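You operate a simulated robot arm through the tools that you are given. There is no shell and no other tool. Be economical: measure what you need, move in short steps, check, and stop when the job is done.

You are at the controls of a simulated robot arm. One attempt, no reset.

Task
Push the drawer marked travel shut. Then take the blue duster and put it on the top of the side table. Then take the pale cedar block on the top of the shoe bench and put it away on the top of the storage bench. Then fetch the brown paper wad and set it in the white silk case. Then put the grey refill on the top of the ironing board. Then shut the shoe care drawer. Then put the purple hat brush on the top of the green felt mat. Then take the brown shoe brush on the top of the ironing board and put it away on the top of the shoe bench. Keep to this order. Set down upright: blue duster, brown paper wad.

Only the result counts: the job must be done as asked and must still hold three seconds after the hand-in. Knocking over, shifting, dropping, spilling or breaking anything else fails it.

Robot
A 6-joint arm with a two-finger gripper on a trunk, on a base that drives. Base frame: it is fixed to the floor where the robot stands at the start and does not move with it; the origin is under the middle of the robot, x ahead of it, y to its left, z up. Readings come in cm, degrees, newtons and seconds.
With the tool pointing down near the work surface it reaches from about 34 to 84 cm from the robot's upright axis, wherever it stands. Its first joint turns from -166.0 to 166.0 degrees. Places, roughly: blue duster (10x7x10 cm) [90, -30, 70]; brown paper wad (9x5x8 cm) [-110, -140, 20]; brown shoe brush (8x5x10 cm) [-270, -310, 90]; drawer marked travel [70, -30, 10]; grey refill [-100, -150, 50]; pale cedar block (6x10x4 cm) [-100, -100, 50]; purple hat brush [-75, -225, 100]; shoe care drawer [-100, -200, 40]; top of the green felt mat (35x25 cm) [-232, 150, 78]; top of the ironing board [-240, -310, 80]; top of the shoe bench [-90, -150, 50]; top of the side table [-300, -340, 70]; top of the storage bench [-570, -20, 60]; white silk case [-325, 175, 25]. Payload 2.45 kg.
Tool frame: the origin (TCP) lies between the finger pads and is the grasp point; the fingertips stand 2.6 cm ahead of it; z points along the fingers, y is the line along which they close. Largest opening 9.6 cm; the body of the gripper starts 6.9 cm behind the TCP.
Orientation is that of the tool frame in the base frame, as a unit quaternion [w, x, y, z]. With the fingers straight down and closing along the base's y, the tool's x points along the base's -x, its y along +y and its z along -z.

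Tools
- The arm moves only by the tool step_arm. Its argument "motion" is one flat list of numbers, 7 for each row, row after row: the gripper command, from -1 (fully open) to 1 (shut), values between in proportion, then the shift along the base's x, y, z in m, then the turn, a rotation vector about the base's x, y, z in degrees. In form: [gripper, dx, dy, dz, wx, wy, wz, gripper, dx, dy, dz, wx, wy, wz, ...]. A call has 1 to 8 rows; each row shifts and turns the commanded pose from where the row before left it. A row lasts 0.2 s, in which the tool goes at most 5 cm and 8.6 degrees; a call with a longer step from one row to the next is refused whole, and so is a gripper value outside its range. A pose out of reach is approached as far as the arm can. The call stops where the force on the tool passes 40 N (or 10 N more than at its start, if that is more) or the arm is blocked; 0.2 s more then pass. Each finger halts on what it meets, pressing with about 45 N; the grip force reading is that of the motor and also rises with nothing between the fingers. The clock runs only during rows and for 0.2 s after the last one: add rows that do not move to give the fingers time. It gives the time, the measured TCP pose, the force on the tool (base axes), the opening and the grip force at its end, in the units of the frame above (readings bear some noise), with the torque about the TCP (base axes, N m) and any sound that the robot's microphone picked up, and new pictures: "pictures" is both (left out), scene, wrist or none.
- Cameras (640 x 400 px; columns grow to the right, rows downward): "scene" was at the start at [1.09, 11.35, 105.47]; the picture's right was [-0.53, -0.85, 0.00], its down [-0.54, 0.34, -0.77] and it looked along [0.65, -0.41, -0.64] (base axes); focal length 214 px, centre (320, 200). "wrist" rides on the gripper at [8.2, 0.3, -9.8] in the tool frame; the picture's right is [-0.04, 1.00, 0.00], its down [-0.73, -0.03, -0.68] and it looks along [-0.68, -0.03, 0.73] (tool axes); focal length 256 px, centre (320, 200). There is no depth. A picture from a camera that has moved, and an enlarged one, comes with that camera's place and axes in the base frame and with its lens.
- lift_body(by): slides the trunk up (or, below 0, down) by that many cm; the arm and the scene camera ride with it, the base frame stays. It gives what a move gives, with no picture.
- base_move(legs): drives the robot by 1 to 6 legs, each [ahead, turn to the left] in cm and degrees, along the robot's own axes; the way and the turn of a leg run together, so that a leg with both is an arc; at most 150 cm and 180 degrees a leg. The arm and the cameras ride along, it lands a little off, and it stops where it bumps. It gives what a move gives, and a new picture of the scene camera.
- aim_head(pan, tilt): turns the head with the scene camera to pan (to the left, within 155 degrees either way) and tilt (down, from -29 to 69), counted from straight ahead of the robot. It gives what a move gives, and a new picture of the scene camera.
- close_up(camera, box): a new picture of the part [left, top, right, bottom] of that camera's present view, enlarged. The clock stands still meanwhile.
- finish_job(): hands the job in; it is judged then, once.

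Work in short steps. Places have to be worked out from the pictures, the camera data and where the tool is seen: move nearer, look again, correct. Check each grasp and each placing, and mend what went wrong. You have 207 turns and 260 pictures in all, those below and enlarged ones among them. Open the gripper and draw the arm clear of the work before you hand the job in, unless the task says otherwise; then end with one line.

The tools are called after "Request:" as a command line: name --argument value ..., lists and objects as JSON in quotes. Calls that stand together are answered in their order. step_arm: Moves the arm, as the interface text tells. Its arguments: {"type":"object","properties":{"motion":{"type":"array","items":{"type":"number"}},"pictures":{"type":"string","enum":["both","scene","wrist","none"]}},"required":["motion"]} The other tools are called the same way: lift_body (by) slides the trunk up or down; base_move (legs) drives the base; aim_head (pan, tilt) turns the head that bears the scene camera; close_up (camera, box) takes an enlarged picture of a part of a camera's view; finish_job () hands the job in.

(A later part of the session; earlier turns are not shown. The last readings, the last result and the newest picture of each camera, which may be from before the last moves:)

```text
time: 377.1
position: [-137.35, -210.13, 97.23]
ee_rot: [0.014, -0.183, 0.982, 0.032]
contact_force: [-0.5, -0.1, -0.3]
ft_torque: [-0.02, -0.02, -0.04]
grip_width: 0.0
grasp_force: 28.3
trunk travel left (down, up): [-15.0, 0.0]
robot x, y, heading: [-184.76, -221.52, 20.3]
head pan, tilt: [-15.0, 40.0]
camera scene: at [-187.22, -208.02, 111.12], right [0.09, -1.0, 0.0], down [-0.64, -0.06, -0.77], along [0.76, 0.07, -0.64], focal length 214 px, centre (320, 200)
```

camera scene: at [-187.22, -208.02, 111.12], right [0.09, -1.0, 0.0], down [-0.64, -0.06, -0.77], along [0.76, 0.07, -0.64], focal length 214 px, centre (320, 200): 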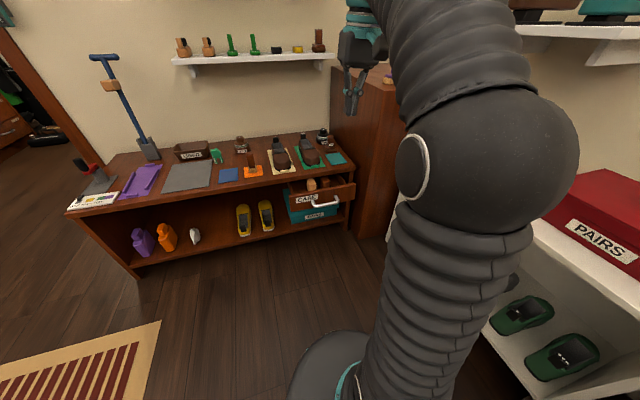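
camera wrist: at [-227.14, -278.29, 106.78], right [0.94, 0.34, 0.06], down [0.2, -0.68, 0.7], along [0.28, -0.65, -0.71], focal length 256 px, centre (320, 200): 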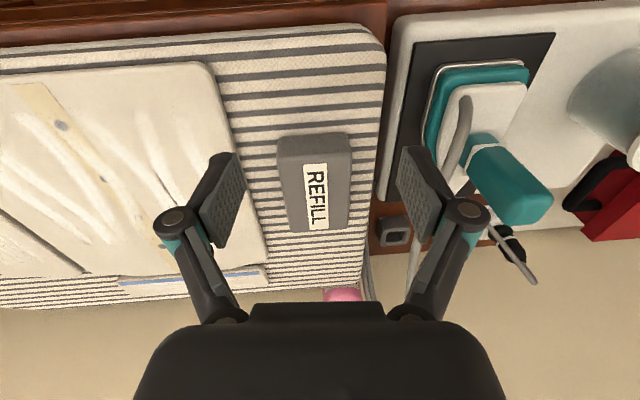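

The drawer front is at e1≈−169, z≈37–46, with the handle in the middle. I lower the trunk, tilt the tool 45°, and line up on the left part of the front.

Request:
lift_body --by -14

Request:
step_arm --motion '[1, 0.006, 0.0175, -0.02, 2.6, -7.05, 0, 1, 0.006, 0.0175, -0.02, 2.6, -7.05, 0, 1, 0.006, 0.0175, -0.02, 2.6, -7.05, 0, 1, 0.006, 0.0175, -0.02, 2.6, -7.05, 0, 1, 0.006, 0.0175, -0.02, 2.6, -7.05, 0, 1, 0.006, 0.0175, -0.02, 2.6, -7.05, 0]' --pictures "none"

Request:
step_arm --motion '[1, 0, 0, -0.045, 0, 0, 0, 1, 0, 0, -0.045, 0, 0, 0, 1, 0, 0, -0.045, 0, 0, 0, 1, 0, 0, -0.045, 0, 0, 0, 1, 0, 0, -0.045, 0, 0, 0, 1, 0, 0, -0.02, 0, 0, 0]'

```text
time: 378.8
position: [-137.36, -210.18, 83.3]
ee_rot: [0.013, -0.184, 0.982, 0.033]
contact_force: [-0.3, 0.3, -0.3]
ft_torque: [0.03, -0.03, 0.0]
grip_width: 0.02
grasp_force: 28.0
trunk travel left (down, up): [-1.0, 14.0]
robot x, y, heading: [-184.38, -221.23, 20.5]
head pan, tilt: [-15.0, 40.0]
```

```text
time: 380.2
position: [-133.73, -199.61, 71.2]
ee_rot: [0.391, -0.18, 0.898, 0.095]
contact_force: [-0.4, -0.6, -0.6]
ft_torque: [-0.01, 0.01, -0.04]
grip_width: 0.0
grasp_force: 28.1
trunk travel left (down, up): [-1.0, 14.0]
robot x, y, heading: [-184.12, -221.45, 20.5]
head pan, tilt: [-15.0, 40.0]
```

```text
time: 381.6
position: [-133.62, -199.74, 46.94]
ee_rot: [0.389, -0.18, 0.899, 0.095]
contact_force: [0.8, -0.9, 0.3]
ft_torque: [-0.01, 0.0, 0.01]
grip_width: 0.01
grasp_force: 28.6
out of reach, approached as far as the arm can: row 5
trunk travel left (down, up): [-1.0, 14.0]
robot x, y, heading: [-184.35, -221.43, 20.4]
head pan, tilt: [-15.0, 40.0]
camera scene: at [-187.23, -208.03, 97.13], right [0.09, -1.0, 0.0], down [-0.64, -0.06, -0.77], along [0.76, 0.07, -0.64], focal length 214 px, centre (320, 200)
camera wrist: at [-145.49, -204.52, 47.49], right [-0.37, 0.93, 0.06], down [0.02, -0.06, 1.0], along [0.93, 0.37, 0.0], focal length 256 px, centre (320, 200)
```

scene: 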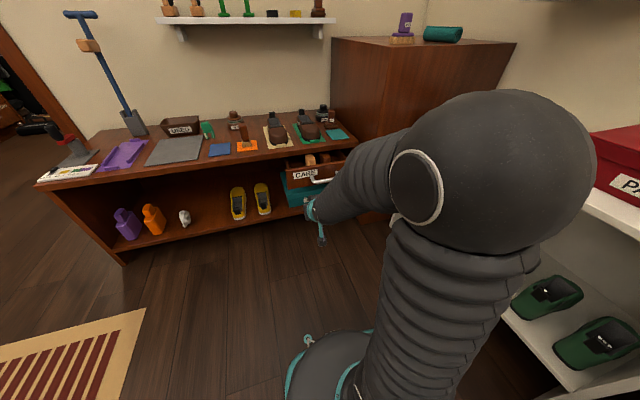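
wrist: 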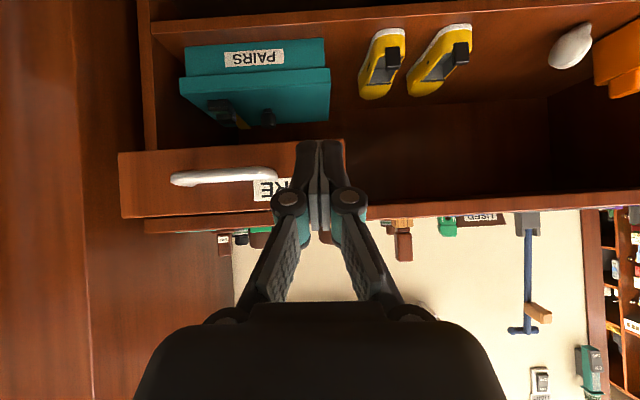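

I shift 1.4 cm right and push along +e1.

Request:
step_arm --motion '[1, 0.005, -0.013, 0, 0, 0, 0, 1, 0.0376, 0.014, 0, 0, 0, 0, 1, 0.0376, 0.014, 0, 0, 0, 0, 1, 0.0376, 0.014, 0, 0, 0, 0, 1, 0.0376, 0.014, 0, 0, 0, 0, 1, 0.0282, 0.0105, 0, 0, 0, 0, 1, 0.0188, 0.007, 0, 0, 0, 0]'

```text
time: 383.2
position: [-113.48, -193.78, 46.81]
ee_rot: [0.39, -0.178, 0.898, 0.094]
contact_force: [-0.4, -0.1, -0.5]
ft_torque: [0.02, 0.02, 0.01]
grip_width: 0.0
grasp_force: 28.5
trunk travel left (down, up): [-1.0, 14.0]
robot x, y, heading: [-184.48, -221.72, 20.5]
head pan, tilt: [-15.0, 40.0]
camera scene: at [-187.22, -208.02, 97.12], right [0.09, -1.0, 0.0], down [-0.64, -0.06, -0.77], along [0.76, 0.07, -0.64], focal length 214 px, centre (320, 200)
camera wrist: at [-125.31, -198.5, 47.46], right [-0.37, 0.93, 0.06], down [0.02, -0.06, 1.0], along [0.93, 0.37, 0.0], focal length 256 px, centre (320, 200)
```

scene: 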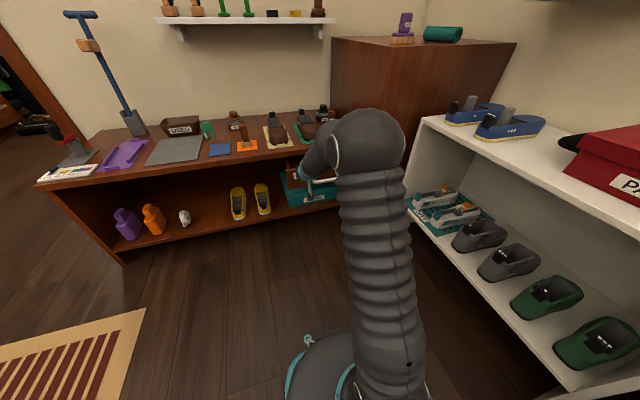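
wrist: 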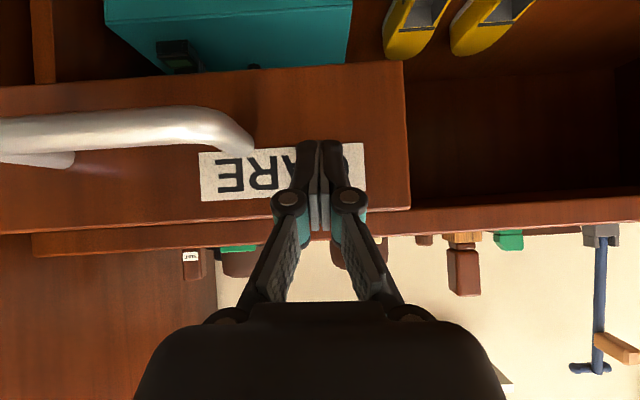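

Nearly at the front; I continue pushing.

Request:
step_arm --motion '[1, 0.0235, 0.0088, 0, 0, 0, 0, 1, 0.0235, 0.0088, 0, 0, 0, 0, 1, 0.0235, 0.0088, 0, 0, 0, 0, 1, 0.0188, 0.007, 0, 0, 0, 0, 1, 0.0188, 0.007, 0, 0, 0, 0, 1, 0.0188, 0.007, 0, 0, 0, 0]'

```text
time: 384.5
position: [-102.34, -189.6, 46.71]
ee_rot: [0.386, -0.184, 0.898, 0.099]
contact_force: [-20.9, -8.3, 10.1]
ft_torque: [0.0, -0.08, -0.07]
grip_width: 0.6
grasp_force: 28.3
out of reach, approached as far as the arm can: row 6
trunk travel left (down, up): [-1.0, 14.0]
robot x, y, heading: [-184.36, -221.4, 20.3]
head pan, tilt: [-15.0, 40.0]
stopped in row 6: the force on the tool passed its limit at 78 N (the readings are from after the stop); the commanded pose is now the measured one
camera scene: at [-187.36, -208.08, 97.15], right [0.09, -1.0, 0.0], down [-0.64, -0.06, -0.77], along [0.76, 0.07, -0.64], focal length 214 px, centre (320, 200)
camera wrist: at [-114.11, -194.6, 47.44], right [-0.38, 0.92, 0.07], down [0.03, -0.06, 1.0], along [0.92, 0.38, 0.0], focal length 256 px, centre (320, 200)
```

scene: 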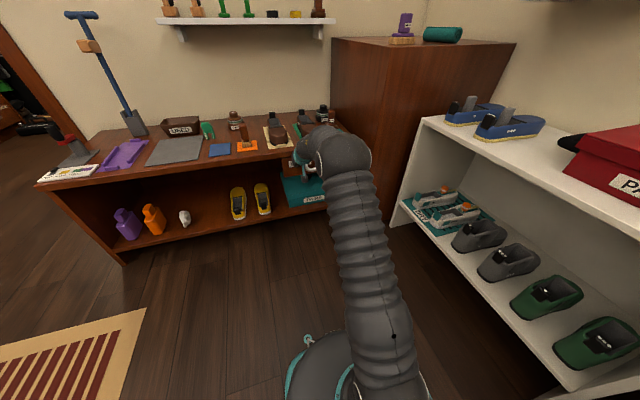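
wrist: 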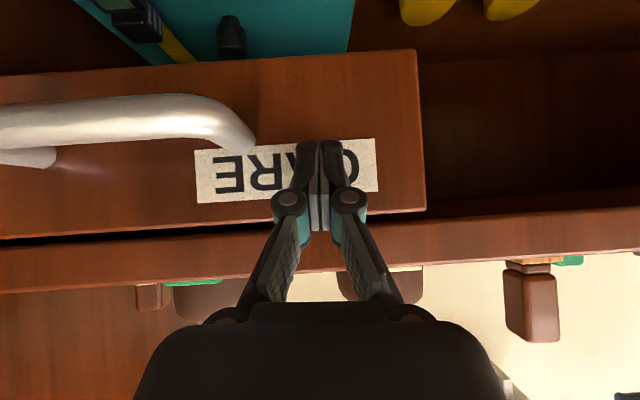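

Request:
close_up --camera "scene" --box '[230, 100, 400, 230]'

Request:
step_arm --motion '[1, -0.0282, -0.0105, 0, 0, 0, 0, 1, -0.0376, -0.014, 0, 0, 0, 0, 1, -0.0376, -0.014, 0, 0, 0, 0, 1, -0.0376, -0.014, 0, 0, 0, 0]' --pictures "both"

```text
3.08 times, centred on (315, 165) of scene
camera zoom: at [-187.36, -208.08, 97.15], right [0.09, -1.0, 0.0], down [-0.64, -0.06, -0.77], along [0.76, 0.07, -0.64], focal length 660 px, centre (335, 308)
```

zoom: 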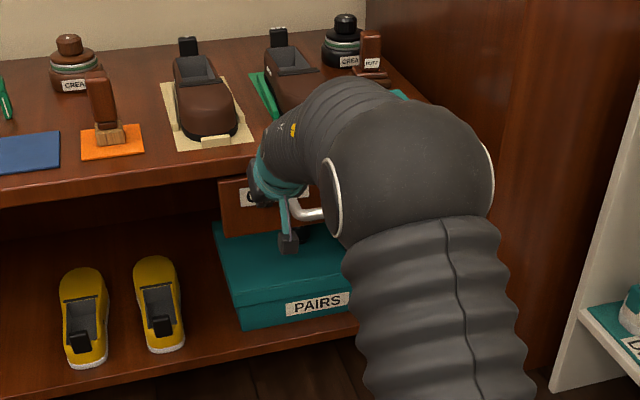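

```text
time: 385.5
position: [-116.45, -194.97, 46.52]
ee_rot: [0.387, -0.184, 0.898, 0.1]
contact_force: [0.2, -1.1, -0.3]
ft_torque: [-0.03, -0.01, 0.0]
grip_width: 0.0
grasp_force: 28.7
trunk travel left (down, up): [-1.0, 14.0]
robot x, y, heading: [-184.41, -221.63, 20.5]
head pan, tilt: [-15.0, 40.0]
camera scene: at [-187.21, -208.02, 97.12], right [0.09, -1.0, 0.0], down [-0.64, -0.06, -0.77], along [0.76, 0.07, -0.64], focal length 214 px, centre (320, 200)
camera wrist: at [-128.11, -199.88, 47.25], right [-0.38, 0.92, 0.07], down [0.03, -0.06, 1.0], along [0.92, 0.38, -0.01], focal length 256 px, centre (320, 200)
```

scene: 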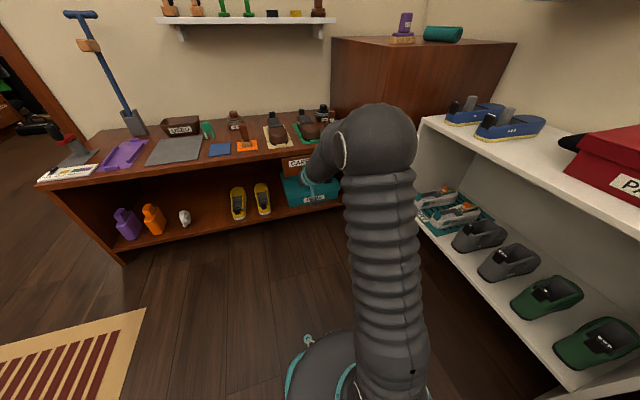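
wrist: 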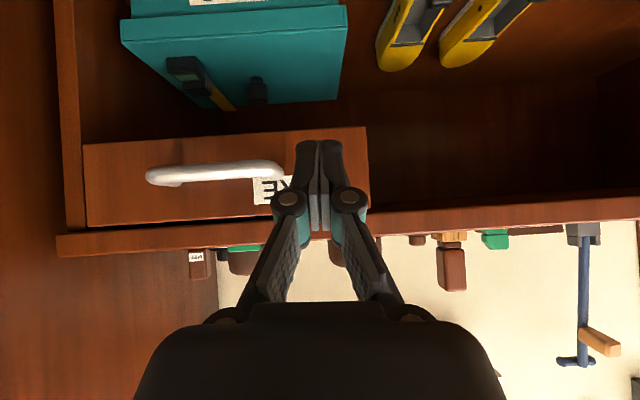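

It looks closed, but the arm was near its reach limit, so I verify: drive 8 cm ahead and push again gently.

Request:
base_move --legs '[[8, 0]]'

Request:
step_arm --motion '[1, 0.0188, 0.007, 0, 0, 0, 0, 1, 0.0188, 0.007, 0, 0, 0, 0, 1, 0.0141, 0.0052, 0, 0, 0, 0, 1, 0.0094, 0.0035, 0, 0, 0, 0, 1, 0.0094, 0.0035, 0, 0, 0, 0, 1, 0.0094, 0.0035, 0, 0, 0, 0]' --pictures "wrist"

```text
time: 386.6
position: [-108.78, -192.07, 46.49]
ee_rot: [0.386, -0.183, 0.898, 0.099]
contact_force: [0.2, 0.3, 0.0]
ft_torque: [-0.01, 0.02, 0.03]
grip_width: 0.01
grasp_force: 28.5
trunk travel left (down, up): [-1.0, 14.0]
robot x, y, heading: [-176.84, -218.66, 20.6]
head pan, tilt: [-15.0, 40.0]
camera scene: at [-179.7, -205.23, 97.12], right [0.09, -1.0, 0.0], down [-0.64, -0.06, -0.77], along [0.76, 0.07, -0.64], focal length 214 px, centre (320, 200)
```

scene: 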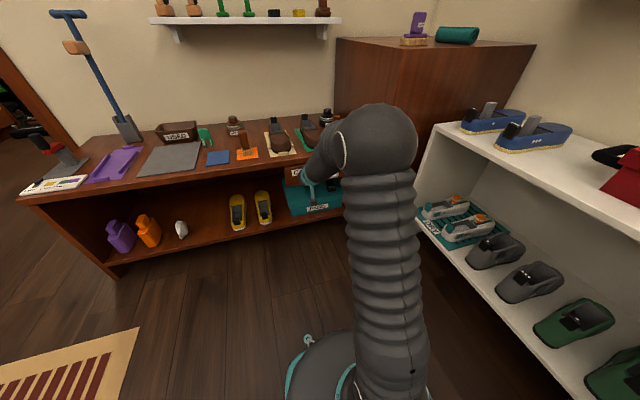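

```text
time: 387.8
position: [-102.25, -189.64, 46.57]
ee_rot: [0.383, -0.184, 0.9, 0.099]
contact_force: [-17.9, -7.4, 10.1]
ft_torque: [0.04, -0.09, -0.04]
grip_width: 0.02
grasp_force: 28.3
trunk travel left (down, up): [-1.0, 14.0]
robot x, y, heading: [-177.07, -218.69, 20.2]
head pan, tilt: [-15.0, 40.0]
stopped in row 5: the force on the tool passed its limit at 60 N (the readings are from after the stop); the commanded pose is now the measured one
camera wrist: at [-114.06, -194.7, 47.32], right [-0.38, 0.92, 0.07], down [0.04, -0.06, 1.0], along [0.92, 0.38, -0.01], focal length 256 px, centre (320, 200)
```

wrist: 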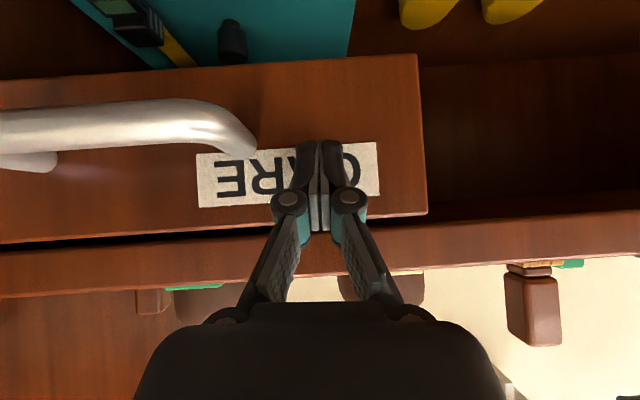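

The stop position repeats exactly, so the drawer is shut. I back off and raise everything to look at the hat brush on the tall cabinet.

Request:
step_arm --motion '[1, -0.0376, -0.014, 0, 0, 0, 0, 1, -0.0376, -0.014, 0, 0, 0, 0, 1, -0.0376, -0.014, 0, 0, 0, 0, 1, -0.02, -0.0075, 0.03, 0, 0, 0, 1, 0, 0, 0.045, 0, 0, 0, 1, 0, 0, 0.045, 0, 0, 0, 1, 0, 0, 0.045, 0, 0, 0, 1, 0, 0, 0.045, 0, 0, 0]' --pictures "none"

Request:
lift_body --by 14.7

Request:
aim_head --pan -35 --tilt 25

Request:
close_up --camera "scene" --box '[180, 80, 420, 250]'

```text
time: 389.6
position: [-115.13, -196.28, 66.69]
ee_rot: [0.382, -0.187, 0.899, 0.106]
contact_force: [-0.6, 1.1, -0.2]
ft_torque: [0.01, -0.01, 0.0]
grip_width: 0.0
grasp_force: 28.4
out of reach, approached as far as the arm can: row 7, 8
trunk travel left (down, up): [-1.0, 14.0]
robot x, y, heading: [-176.76, -218.89, 20.7]
head pan, tilt: [-15.0, 40.0]
```

```text
time: 391.3
position: [-114.91, -196.38, 80.58]
ee_rot: [0.384, -0.186, 0.898, 0.107]
contact_force: [-0.2, -0.4, -0.7]
ft_torque: [-0.01, 0.01, 0.01]
grip_width: 0.01
grasp_force: 28.6
out of reach, approached as far as the arm can: row 1
trunk travel left (down, up): [-15.0, 0.0]
robot x, y, heading: [-177.08, -218.64, 20.6]
head pan, tilt: [-15.0, 40.0]
```

```text
time: 392.1
position: [-115.09, -196.36, 80.68]
ee_rot: [0.383, -0.188, 0.898, 0.108]
contact_force: [-0.6, -0.1, 0.3]
ft_torque: [0.0, -0.02, -0.01]
grip_width: 0.01
grasp_force: 28.0
trunk travel left (down, up): [-15.0, 0.0]
robot x, y, heading: [-176.9, -219.18, 20.6]
head pan, tilt: [-35.0, 25.0]
camera scene: at [-179.27, -208.35, 113.45], right [-0.25, -0.97, 0.0], down [-0.41, 0.11, -0.91], along [0.88, -0.23, -0.42], focal length 214 px, centre (320, 200)
```

scene: 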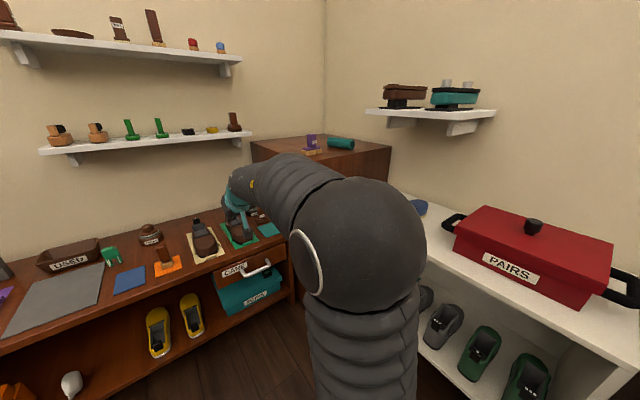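

```text
2.35 times, centred on (300, 165) of scene
camera zoom: at [-179.27, -208.35, 113.45], right [-0.25, -0.97, 0.0], down [-0.41, 0.11, -0.91], along [0.88, -0.23, -0.42], focal length 505 px, centre (367, 282)
```

zoom: 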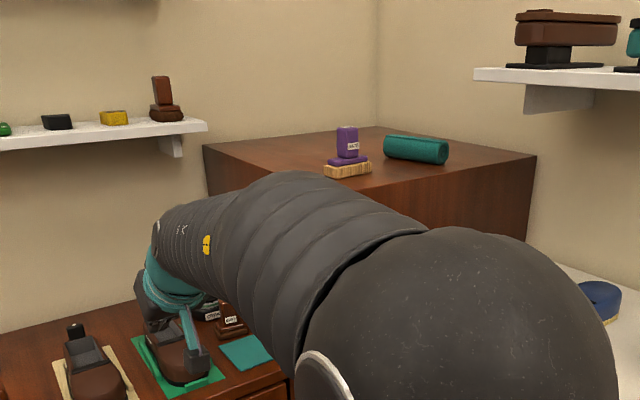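

Hat brush ≈(−78.6, −230.5), base z≈90, top ≈100. I raise the tilted tool to ~98 and drive nearer, to about e1 −225, e2 −165.

Request:
step_arm --motion '[1, 0, 0, 0.045, 0, 0, 0, 1, 0, 0, 0.045, 0, 0, 0, 1, 0, 0, 0.045, 0, 0, 0, 1, 0, 0, 0.045, 0, 0, 0]' --pictures "none"

Request:
base_move --legs '[[0, -49.6], [24, 0], [0, 30]]'

Request:
step_arm --motion '[-1, 0, 0, 0, 0, 0, 0, -1, 0, 0, 0, 0, 0, 0]' --pictures "wrist"

```text
time: 393.1
position: [-114.33, -200.4, 97.29]
ee_rot: [0.384, -0.191, 0.896, 0.115]
contact_force: [0.2, -0.2, 0.2]
ft_torque: [-0.01, 0.0, -0.02]
grip_width: 0.0
grasp_force: 28.6
out of reach, approached as far as the arm can: row 1, 2, 3, 4
trunk travel left (down, up): [-15.0, 0.0]
robot x, y, heading: [-177.09, -219.04, 20.2]
head pan, tilt: [-35.0, 25.0]
```

```text
time: 396.8
position: [-108.41, -262.45, 97.0]
ee_rot: [0.391, 0.203, 0.896, -0.052]
contact_force: [-5.5, 14.2, -4.1]
ft_torque: [-1.43, -0.81, -0.71]
grip_width: 0.02
grasp_force: 28.5
trunk travel left (down, up): [-15.0, 0.0]
robot x, y, heading: [-162.66, -226.66, -29.1]
head pan, tilt: [-35.0, 25.0]
stopped in leg 2: the force on the tool passed its limit at 173 N (the readings are from after the stop); the commanded pose is now the measured one
camera scene: at [-156.4, -218.28, 113.47], right [-0.9, -0.43, 0.0], down [-0.18, 0.38, -0.91], along [0.39, -0.82, -0.42], focal length 214 px, centre (320, 200)
```

scene: 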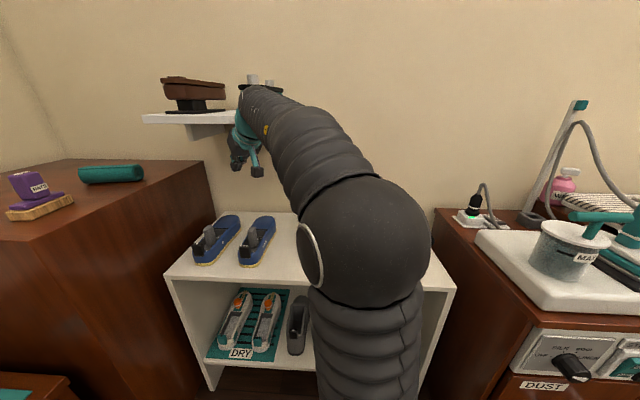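

```text
time: 397.4
position: [-108.47, -262.44, 96.96]
ee_rot: [0.39, 0.204, 0.896, -0.053]
contact_force: [-6.6, 20.1, -2.3]
ft_torque: [-2.15, -0.86, -1.04]
grip_width: 9.62
grasp_force: 0.0
trunk travel left (down, up): [-15.0, 0.0]
robot x, y, heading: [-162.56, -226.77, -29.3]
head pan, tilt: [-35.0, 25.0]
camera wrist: at [-120.01, -256.99, 97.88], right [0.43, 0.9, 0.09], down [-0.02, -0.09, 1.0], along [0.9, -0.43, -0.02], focal length 256 px, centre (320, 200)
```

wrist: 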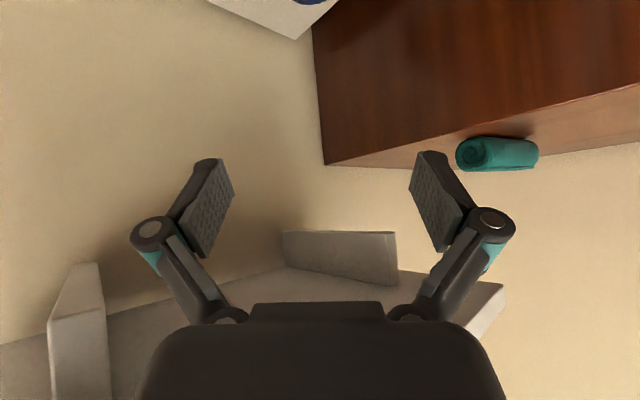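

The forearm/wrist touched the wall shelf. I back away straight and inspect.

Request:
base_move --legs '[[-17, 0]]'

Request:
close_up --camera "scene" --box '[60, 60, 340, 260]'

```text
time: 398.9
position: [-123.55, -254.03, 96.79]
ee_rot: [0.391, 0.204, 0.896, -0.052]
contact_force: [-0.1, -0.7, -0.3]
ft_torque: [0.0, -0.04, -0.03]
grip_width: 9.59
grasp_force: 0.0
trunk travel left (down, up): [-15.0, 0.0]
robot x, y, heading: [-177.68, -218.77, -29.2]
head pan, tilt: [-35.0, 25.0]
camera scene: at [-171.33, -209.96, 113.45], right [-0.9, -0.43, 0.0], down [-0.18, 0.38, -0.91], along [0.39, -0.82, -0.42], focal length 214 px, centre (320, 200)
```

scene: 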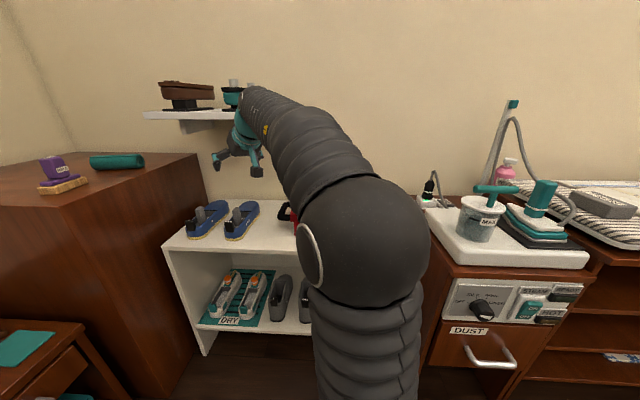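

```text
2.00 times, centred on (200, 160) of scene
camera zoom: at [-171.33, -209.96, 113.45], right [-0.9, -0.43, 0.0], down [-0.18, 0.38, -0.91], along [0.39, -0.82, -0.42], focal length 429 px, centre (560, 280)
```

zoom: 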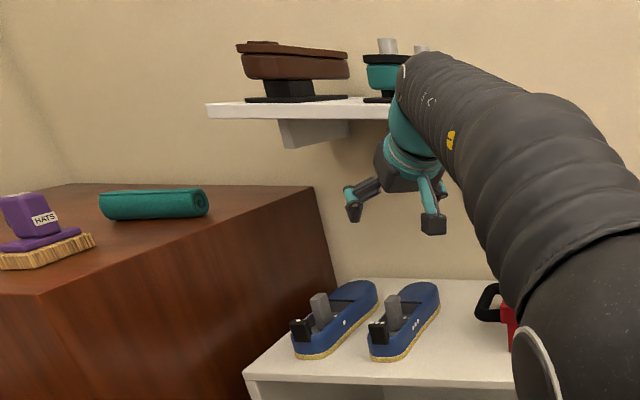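

Request:
base_move --legs '[[0, 49]]'

Request:
aim_head --pan -75 --tilt 15

Request:
close_up --camera "scene" --box '[180, 100, 400, 240]'

```text
time: 401.5
position: [-115.14, -200.84, 96.88]
ee_rot: [0.376, -0.187, 0.9, 0.115]
contact_force: [0.7, 0.3, 0.2]
ft_torque: [-0.04, 0.03, 0.02]
grip_width: 9.59
grasp_force: 0.1
trunk travel left (down, up): [-15.0, 0.0]
robot x, y, heading: [-177.72, -218.45, 19.9]
head pan, tilt: [-35.0, 25.0]
camera scene: at [-179.89, -207.94, 113.45], right [-0.26, -0.96, 0.0], down [-0.41, 0.11, -0.91], along [0.87, -0.24, -0.42], focal length 214 px, centre (320, 200)
```

scene: 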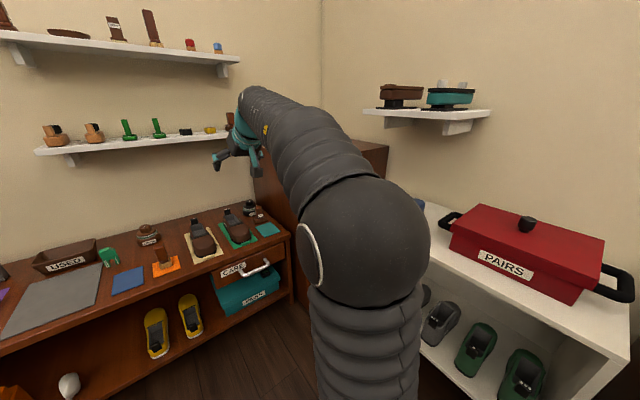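

```text
time: 402.6
position: [-115.22, -200.9, 96.8]
ee_rot: [0.377, -0.186, 0.9, 0.115]
contact_force: [-0.8, 0.0, -0.5]
ft_torque: [0.01, 0.01, 0.0]
grip_width: 9.59
grasp_force: 0.1
trunk travel left (down, up): [-15.0, 0.0]
robot x, y, heading: [-177.46, -218.19, 19.5]
head pan, tilt: [-75.0, 15.0]
camera scene: at [-183.45, -213.19, 115.08], right [-0.82, -0.57, 0.0], down [-0.15, 0.21, -0.97], along [0.55, -0.79, -0.26], focal length 214 px, centre (320, 200)
```

scene: 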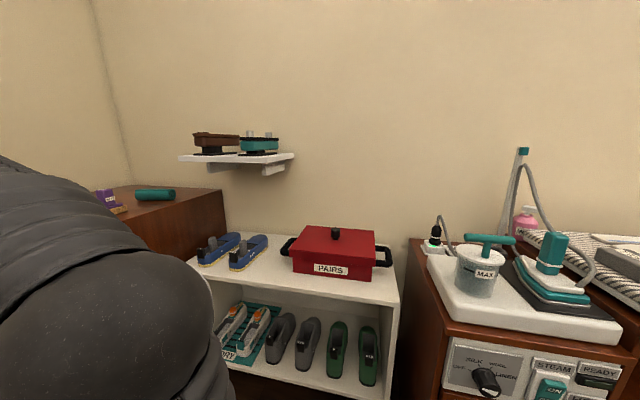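

```text
2.86 times, centred on (290, 170) of scene
camera zoom: at [-183.45, -213.19, 115.08], right [-0.82, -0.57, 0.0], down [-0.15, 0.21, -0.97], along [0.55, -0.79, -0.26], focal length 613 px, centre (406, 286)
```

zoom: 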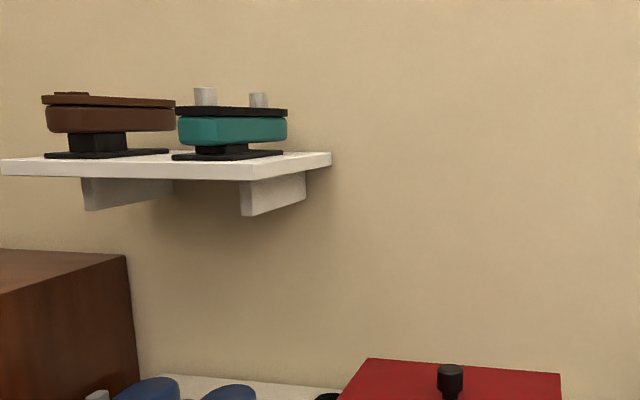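

All shelf items are unmoved. I turn toward the hat brush (heading −6.5°) and close in by 15 cm only, keeping the arm short of it.

Request:
base_move --legs '[[0, -26], [15, 0]]'

Request:
step_arm --motion '[-1, 0, 0, 0.03, 0, 0, 0, -1, 0, 0, 0.03, 0, 0, 0]' --pictures "wrist"

Request:
aim_head --pan 20 --tilt 20

```text
time: 405.2
position: [-98.75, -231.4, 96.75]
ee_rot: [0.393, 0.019, 0.919, 0.028]
contact_force: [1.1, -0.4, 0.2]
ft_torque: [0.04, 0.03, -0.06]
grip_width: 9.61
grasp_force: 0.0
trunk travel left (down, up): [-15.0, 0.0]
robot x, y, heading: [-162.57, -220.21, -6.3]
head pan, tilt: [-75.0, 15.0]
camera scene: at [-165.65, -212.86, 115.08], right [-0.99, -0.15, 0.0], down [-0.04, 0.26, -0.97], along [0.15, -0.95, -0.26], focal length 214 px, centre (320, 200)
```

scene: 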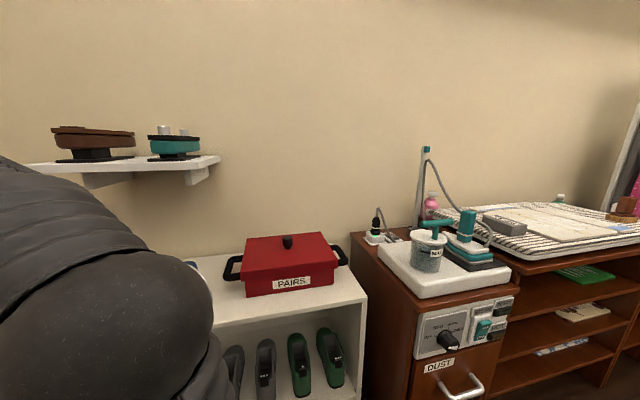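

```text
time: 405.8
position: [-98.84, -231.97, 102.8]
ee_rot: [0.394, 0.018, 0.918, 0.033]
contact_force: [-0.1, -1.0, -1.0]
ft_torque: [0.0, 0.0, -0.01]
grip_width: 9.58
grasp_force: 0.1
out of reach, approached as far as the arm can: row 2
trunk travel left (down, up): [-15.0, 0.0]
robot x, y, heading: [-162.89, -220.22, -6.2]
head pan, tilt: [-75.0, 15.0]
camera wrist: at [-111.63, -231.62, 103.64], right [0.03, 0.99, 0.1], down [0.01, -0.1, 0.99], along [1.0, -0.03, -0.02], focal length 256 px, centre (320, 200)
```

wrist: 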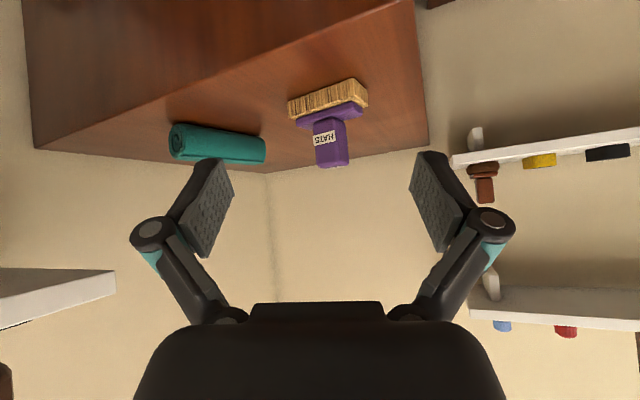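

```text
time: 407.6
position: [-98.88, -232.0, 102.71]
ee_rot: [0.395, 0.017, 0.918, 0.032]
contact_force: [-0.4, -0.1, 0.5]
ft_torque: [-0.04, 0.01, -0.02]
grip_width: 9.6
grasp_force: 0.1
trunk travel left (down, up): [-15.0, 0.0]
robot x, y, heading: [-162.69, -220.34, -6.0]
head pan, tilt: [20.0, 20.0]
camera scene: at [-158.06, -201.4, 114.26], right [0.24, -0.97, 0.0], down [-0.33, -0.08, -0.94], along [0.91, 0.23, -0.34], focal length 214 px, centre (320, 200)
```

scene: 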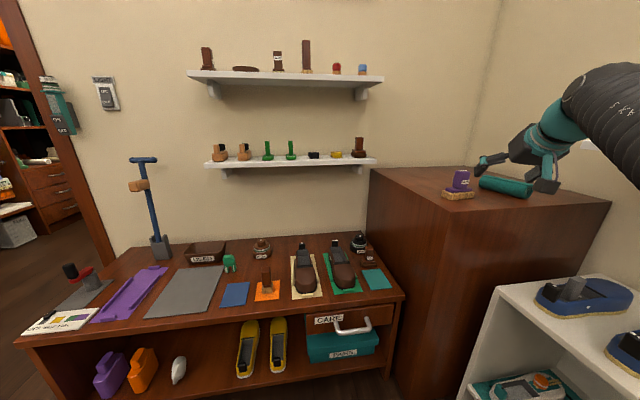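

The brush handle top is (−78, −230.4, 98.3), aligned with the room (label facing −e1). I yaw +22° to heading ≈20° and go to a pre-grasp point 12 cm short.

Request:
step_arm --motion '[-0.7, 0, 0, 0, 0, 0, 7.4, -0.7, 0, 0, 0, 0, 0, 7.4, -0.7, 0, 0, 0, 0, 0, 7.4, -0.7, 0.03, -0.008, 0, 0, 0, 0, -0.7, 0.035, -0.008, 0, 0, 0, 0, -0.7, 0.03, -0.006, 0, 0, 0, 0]' --pictures "both"

```text
time: 408.9
position: [-89.62, -234.15, 102.87]
ee_rot: [0.381, -0.158, 0.905, 0.103]
contact_force: [-1.2, 1.1, 1.3]
ft_torque: [-0.08, 0.0, -0.05]
grip_width: 8.17
grasp_force: 0.1
trunk travel left (down, up): [-15.0, 0.0]
robot x, y, heading: [-162.39, -220.35, -6.3]
head pan, tilt: [20.0, 20.0]
camera scene: at [-158.11, -201.39, 114.26], right [0.24, -0.97, 0.0], down [-0.33, -0.08, -0.94], along [0.91, 0.23, -0.34], focal length 214 px, centre (320, 200)
camera wrist: at [-101.53, -238.63, 103.74], right [-0.34, 0.94, 0.09], down [0.05, -0.08, 1.0], along [0.94, 0.34, -0.02], focal length 256 px, centre (320, 200)
```

scene: 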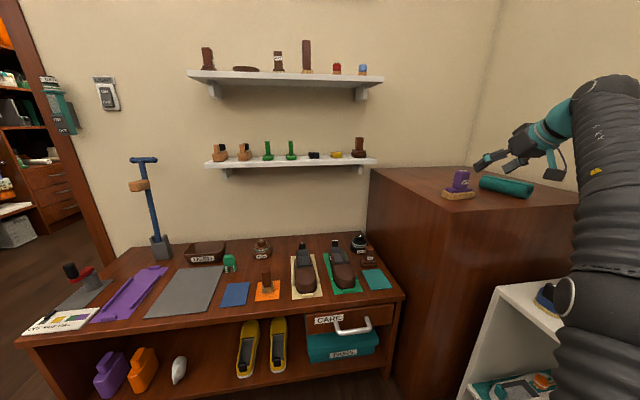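
wrist: 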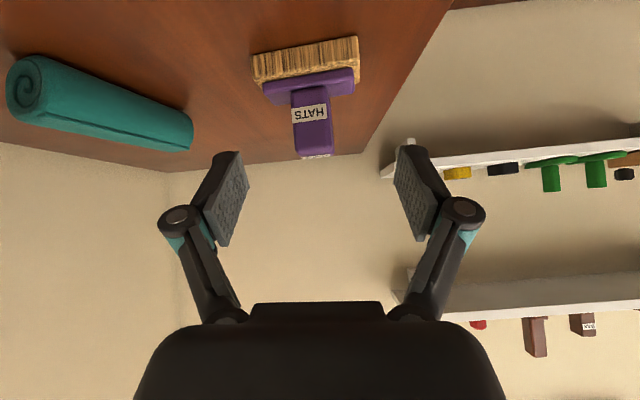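

Square on now. I advance 3 of 4 steps toward the handle.

Request:
step_arm --motion '[-0.7, 0.036, 0.0108, -0.018, 0, 0, 0, -0.7, 0.036, 0.0108, -0.018, 0, 0, 0, -0.7, 0.036, 0.0108, -0.018, 0, 0, 0]' --pictures "wrist"

```text
time: 409.8
position: [-80.82, -230.7, 95.41]
ee_rot: [0.38, -0.157, 0.906, 0.102]
contact_force: [-0.2, 0.2, 0.1]
ft_torque: [0.0, -0.02, 0.0]
grip_width: 8.26
grasp_force: 0.3
out of reach, approached as far as the arm can: row 1, 2, 3
trunk travel left (down, up): [-15.0, 0.0]
robot x, y, heading: [-162.54, -220.26, -6.3]
head pan, tilt: [20.0, 20.0]
camera wrist: at [-92.8, -235.15, 96.23], right [-0.34, 0.94, 0.09], down [0.05, -0.08, 1.0], along [0.94, 0.34, -0.02], focal length 256 px, centre (320, 200)
```

wrist: 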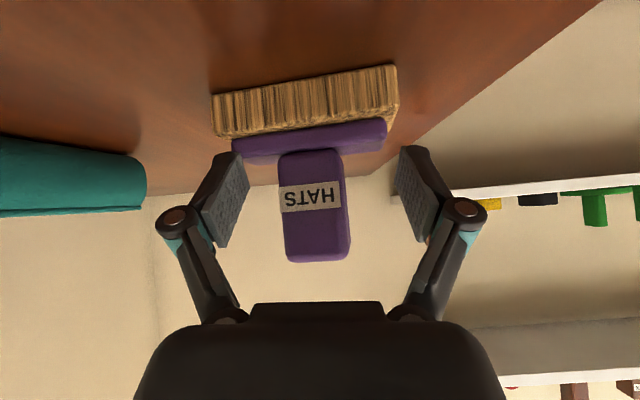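

The arm is at its reach limit, 6 cm short. I offset the tool 2.6 cm left, then creep the base 6 cm ahead.

Request:
step_arm --motion '[-0.8, -0.009, 0.0245, 0, 0, 0, 0]' --pictures "none"

Request:
base_move --legs '[[4.5, 0]]'

Request:
step_arm --motion '[-0.8, 0, 0, 0, 0, 0, 0]' --pictures "wrist"

```text
time: 410.1
position: [-81.81, -228.22, 95.18]
ee_rot: [0.38, -0.158, 0.906, 0.102]
contact_force: [-0.9, -0.1, 2.4]
ft_torque: [-0.06, -0.01, 0.0]
grip_width: 8.77
grasp_force: 0.7
trunk travel left (down, up): [-15.0, 0.0]
robot x, y, heading: [-162.33, -220.1, -6.3]
head pan, tilt: [20.0, 20.0]
```

```text
time: 411.1
position: [-77.27, -228.63, 95.16]
ee_rot: [0.38, -0.159, 0.905, 0.103]
contact_force: [0.0, 0.4, -0.3]
ft_torque: [0.0, -0.02, 0.0]
grip_width: 8.65
grasp_force: 0.0
trunk travel left (down, up): [-15.0, 0.0]
robot x, y, heading: [-158.09, -220.51, -6.1]
head pan, tilt: [20.0, 20.0]
camera scene: at [-153.55, -201.88, 114.26], right [0.24, -0.97, 0.0], down [-0.33, -0.08, -0.94], along [0.91, 0.23, -0.34], focal length 214 px, centre (320, 200)
```

scene: 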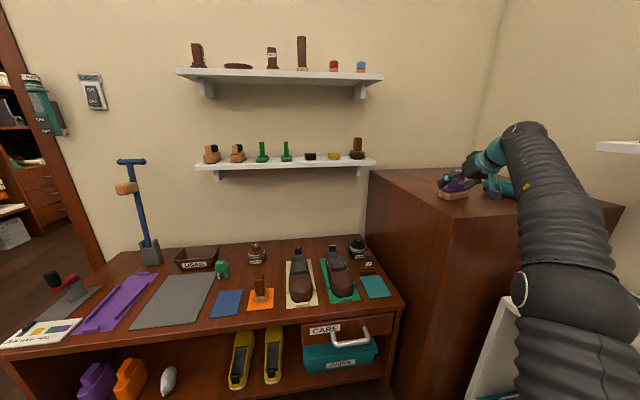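

```text
time: 411.4
position: [-77.32, -228.64, 95.37]
ee_rot: [0.379, -0.158, 0.906, 0.103]
contact_force: [0.1, 0.3, -0.3]
ft_torque: [-0.04, 0.01, 0.0]
grip_width: 8.63
grasp_force: 0.0
trunk travel left (down, up): [-15.0, 0.0]
robot x, y, heading: [-158.07, -220.45, -6.2]
head pan, tilt: [20.0, 20.0]
camera wrist: at [-89.19, -233.11, 96.16], right [-0.34, 0.94, 0.09], down [0.05, -0.08, 1.0], along [0.94, 0.34, -0.02], focal length 256 px, centre (320, 200)
```

wrist: 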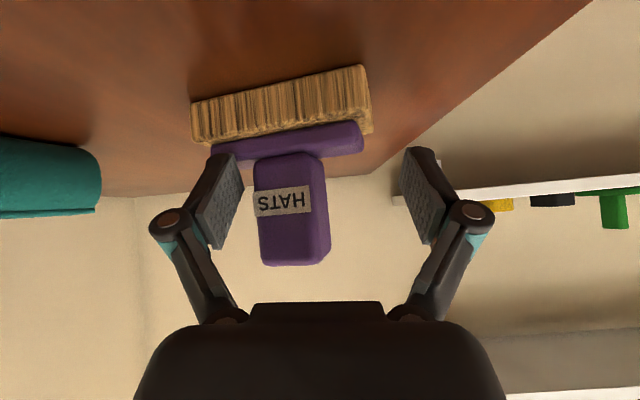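

A further 4.5 cm base creep gives exactly the remaining forward and lateral correction.

Request:
base_move --legs '[[4.5, 0]]'

Request:
step_arm --motion '[-0.8, 0, 0, 0, 0, 0, 0]' --pictures "wrist"

```text
time: 412.4
position: [-72.76, -229.04, 95.21]
ee_rot: [0.38, -0.158, 0.906, 0.103]
contact_force: [-0.4, 0.8, 0.2]
ft_torque: [0.02, -0.01, 0.02]
grip_width: 8.65
grasp_force: 0.1
trunk travel left (down, up): [-15.0, 0.0]
robot x, y, heading: [-153.4, -221.08, -5.8]
head pan, tilt: [20.0, 20.0]
camera scene: at [-149.07, -202.36, 114.26], right [0.24, -0.97, 0.0], down [-0.33, -0.08, -0.94], along [0.91, 0.23, -0.34], focal length 214 px, centre (320, 200)
```

scene: 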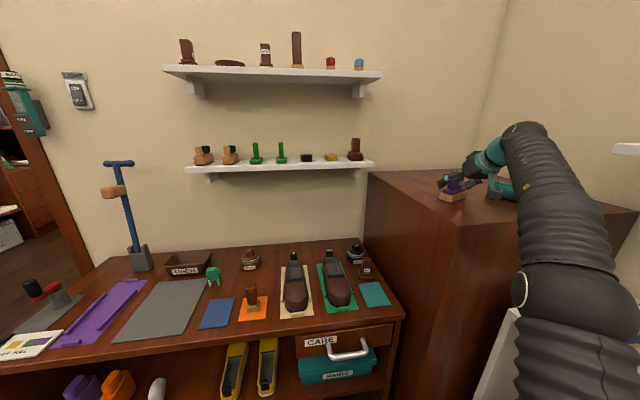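

```text
time: 412.8
position: [-72.64, -229.09, 95.18]
ee_rot: [0.379, -0.158, 0.906, 0.103]
contact_force: [-0.4, 0.1, 0.0]
ft_torque: [0.03, -0.02, -0.04]
grip_width: 8.61
grasp_force: 0.1
trunk travel left (down, up): [-15.0, 0.0]
robot x, y, heading: [-153.65, -221.09, -6.2]
head pan, tilt: [20.0, 20.0]
camera wrist: at [-84.72, -233.6, 96.14], right [-0.34, 0.94, 0.1], down [0.05, -0.08, 1.0], along [0.94, 0.34, -0.02], focal length 256 px, centre (320, 200)
```

wrist: 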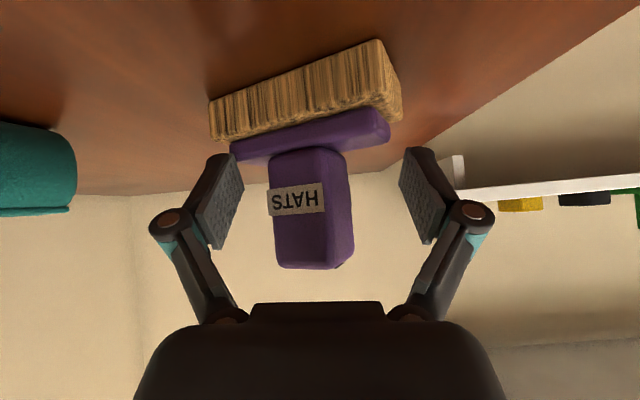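

The left fingertip nudged the brush's plate. I raise 1.7 cm so the tips clear the plate, then creep the base 4 cm.

Request:
step_arm --motion '[-0.9, -0.01, -0.0035, 0.017, 0, 0, 0, -0.9, 0, 0, 0, 0, 0, 0]' --pictures "none"

Request:
base_move --legs '[[4.5, 0]]'

Request:
step_arm --motion '[-0.9, 0, 0, 0, 0, 0, 0]' --pictures "wrist"

```text
time: 413.4
position: [-73.8, -229.61, 96.84]
ee_rot: [0.38, -0.158, 0.905, 0.103]
contact_force: [-0.9, 0.3, -0.4]
ft_torque: [-0.02, -0.01, 0.02]
grip_width: 9.09
grasp_force: 0.0
trunk travel left (down, up): [-15.0, 0.0]
robot x, y, heading: [-153.45, -221.08, -6.1]
head pan, tilt: [20.0, 20.0]
```

```text
time: 414.2
position: [-69.31, -229.95, 96.83]
ee_rot: [0.38, -0.158, 0.905, 0.103]
contact_force: [-0.3, 0.3, 0.5]
ft_torque: [-0.01, -0.02, -0.02]
grip_width: 9.11
grasp_force: 0.1
trunk travel left (down, up): [-15.0, 0.0]
robot x, y, heading: [-149.38, -221.6, -6.0]
head pan, tilt: [20.0, 20.0]
camera scene: at [-144.57, -202.83, 114.26], right [0.24, -0.97, 0.0], down [-0.33, -0.08, -0.94], along [0.91, 0.23, -0.34], focal length 214 px, centre (320, 200)
```

scene: 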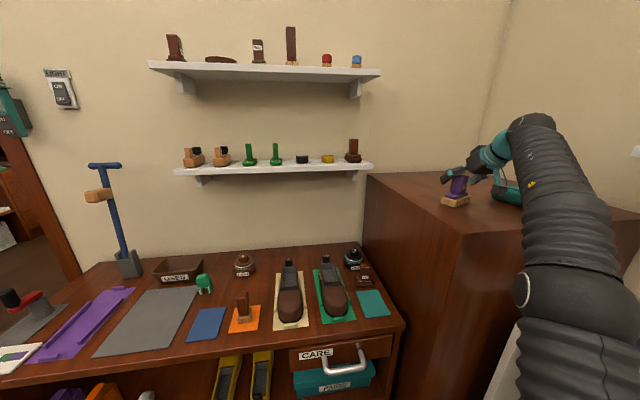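

```text
time: 414.6
position: [-69.45, -230.05, 96.92]
ee_rot: [0.38, -0.159, 0.905, 0.104]
contact_force: [0.6, 0.4, 1.0]
ft_torque: [0.02, 0.0, 0.02]
grip_width: 9.12
grasp_force: 0.1
trunk travel left (down, up): [-15.0, 0.0]
robot x, y, heading: [-148.73, -221.45, -6.1]
head pan, tilt: [20.0, 20.0]
camera wrist: at [-81.23, -234.46, 97.86], right [-0.34, 0.94, 0.09], down [0.05, -0.08, 1.0], along [0.94, 0.34, -0.02], focal length 256 px, centre (320, 200)
```

wrist: 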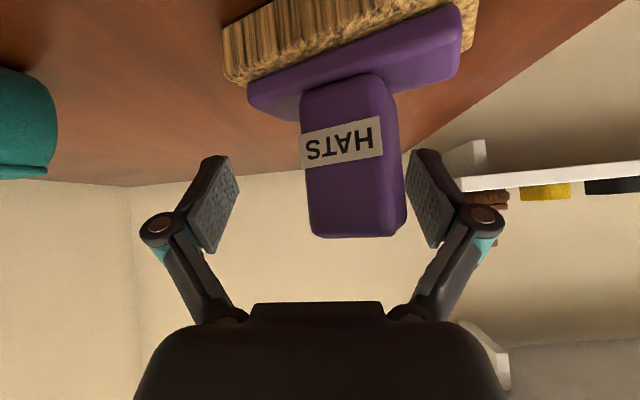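

Handle is between the fingers, off by 1.5 cm laterally. I correct, move 1.5 cm deeper and close.

Request:
step_arm --motion '[-0.9, -0.005, 0.014, 0, 0, 0, 0, -0.9, 0.014, 0.005, -0.003, 0, 0, 0, -0.9, 0, 0, 0, 0, 0, 0, 1, 0, 0, 0, 0, 0, 0, 1, 0, 0, 0, 0, 0, 0, 1, 0, 0, 0, 0, 0, 0, 1, 0, 0, 0, 0, 0, 0]' --pictures "wrist"

```text
time: 416.2
position: [-68.48, -228.02, 96.57]
ee_rot: [0.381, -0.159, 0.905, 0.103]
contact_force: [-0.1, 0.1, 2.7]
ft_torque: [0.16, 0.25, 0.11]
grip_width: 3.34
grasp_force: 44.9
trunk travel left (down, up): [-15.0, 0.0]
robot x, y, heading: [-149.41, -221.49, -6.0]
head pan, tilt: [20.0, 20.0]
camera wrist: at [-80.36, -232.59, 97.55], right [-0.34, 0.94, 0.09], down [0.05, -0.08, 1.0], along [0.94, 0.34, -0.02], focal length 256 px, centre (320, 200)
```

wrist: 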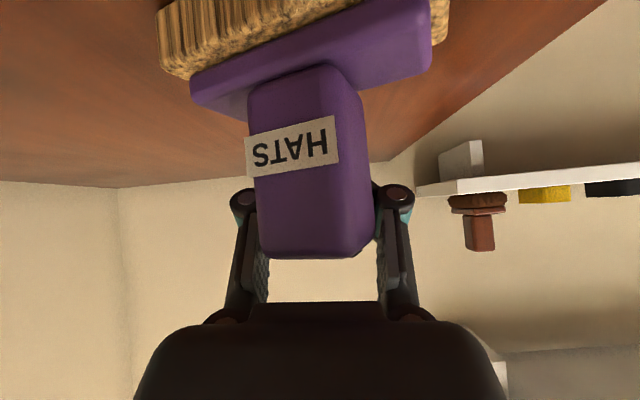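

Gripped (3.3 cm). I lift and back the base away.

Request:
step_arm --motion '[1, 0, 0, 0.03, 0, 0, 0, 1, -0.01, -0.003, 0.03, 0, 0, 0]' --pictures "wrist"

Request:
base_move --legs '[[-35, 0]]'

```text
time: 416.9
position: [-71.17, -228.35, 100.74]
ee_rot: [0.379, -0.158, 0.906, 0.104]
contact_force: [0.4, 1.3, -2.1]
ft_torque: [0.05, -0.07, -0.01]
grip_width: 3.36
grasp_force: 45.3
out of reach, approached as far as the arm can: row 1, 2
trunk travel left (down, up): [-15.0, 0.0]
robot x, y, heading: [-149.27, -221.51, -6.0]
head pan, tilt: [20.0, 20.0]
camera wrist: at [-83.11, -232.76, 101.7], right [-0.34, 0.94, 0.1], down [0.05, -0.08, 1.0], along [0.94, 0.34, -0.02], focal length 256 px, centre (320, 200)
```

wrist: 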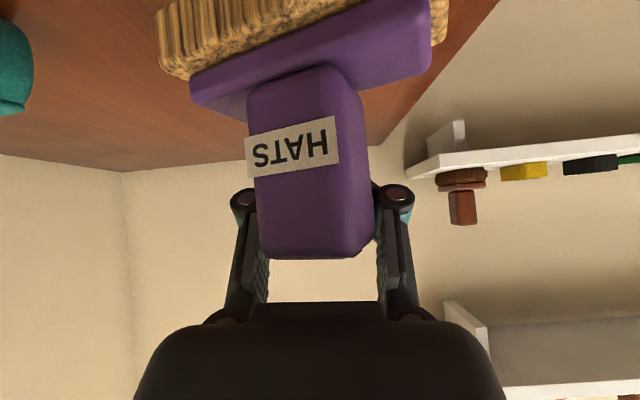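

```text
time: 419.1
position: [-106.26, -224.44, 100.9]
ee_rot: [0.38, -0.159, 0.905, 0.103]
contact_force: [0.1, -0.6, -1.6]
ft_torque: [0.03, -0.09, -0.01]
grip_width: 2.51
grasp_force: 42.7
trunk travel left (down, up): [-15.0, 0.0]
robot x, y, heading: [-184.36, -218.0, -6.0]
head pan, tilt: [20.0, 20.0]
camera scene: at [-179.65, -199.14, 114.26], right [0.24, -0.97, 0.0], down [-0.33, -0.08, -0.94], along [0.91, 0.23, -0.34], focal length 214 px, centre (320, 200)
```

scene: 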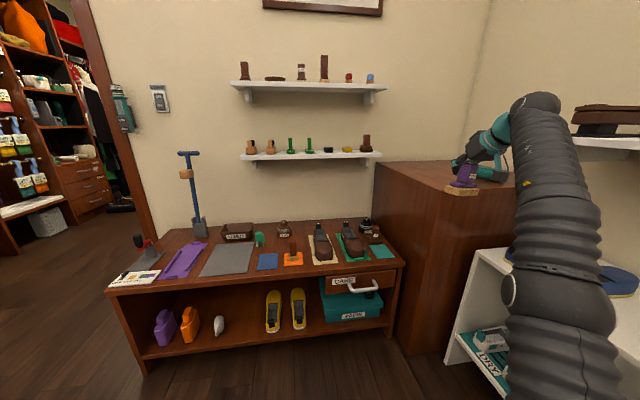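

Grip width changed to 2.5; I check the hold immediately.

Request:
step_arm --motion '[1, 0, 0, 0, 0, 0, 0]' --pictures "wrist"

Request:
close_up --camera "scene" --box '[420, 110, 560, 220]'

```text
time: 419.5
position: [-106.2, -224.44, 100.94]
ee_rot: [0.379, -0.159, 0.906, 0.103]
contact_force: [0.0, 0.7, -1.1]
ft_torque: [0.02, -0.06, 0.06]
grip_width: 2.48
grasp_force: 42.8
trunk travel left (down, up): [-15.0, 0.0]
robot x, y, heading: [-184.12, -218.02, -5.8]
head pan, tilt: [20.0, 20.0]
camera wrist: at [-118.2, -228.87, 101.83], right [-0.34, 0.94, 0.1], down [0.05, -0.08, 1.0], along [0.94, 0.34, -0.02], focal length 256 px, centre (320, 200)
```

wrist: 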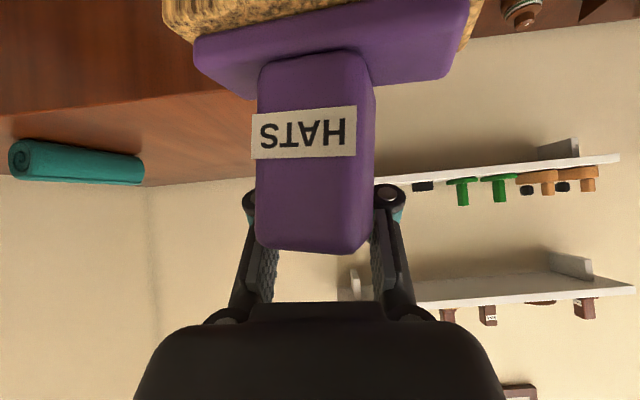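

```text
3.64 times, centred on (490, 165) of scene
camera zoom: at [-179.65, -199.14, 114.26], right [0.24, -0.97, 0.0], down [-0.33, -0.08, -0.94], along [0.91, 0.23, -0.34], focal length 780 px, centre (-298, 327)
```

zoom: 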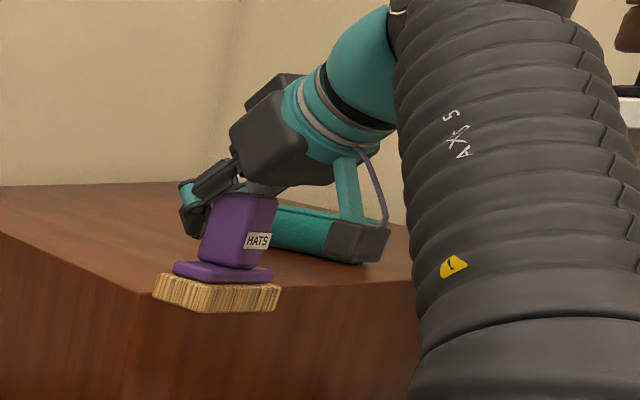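

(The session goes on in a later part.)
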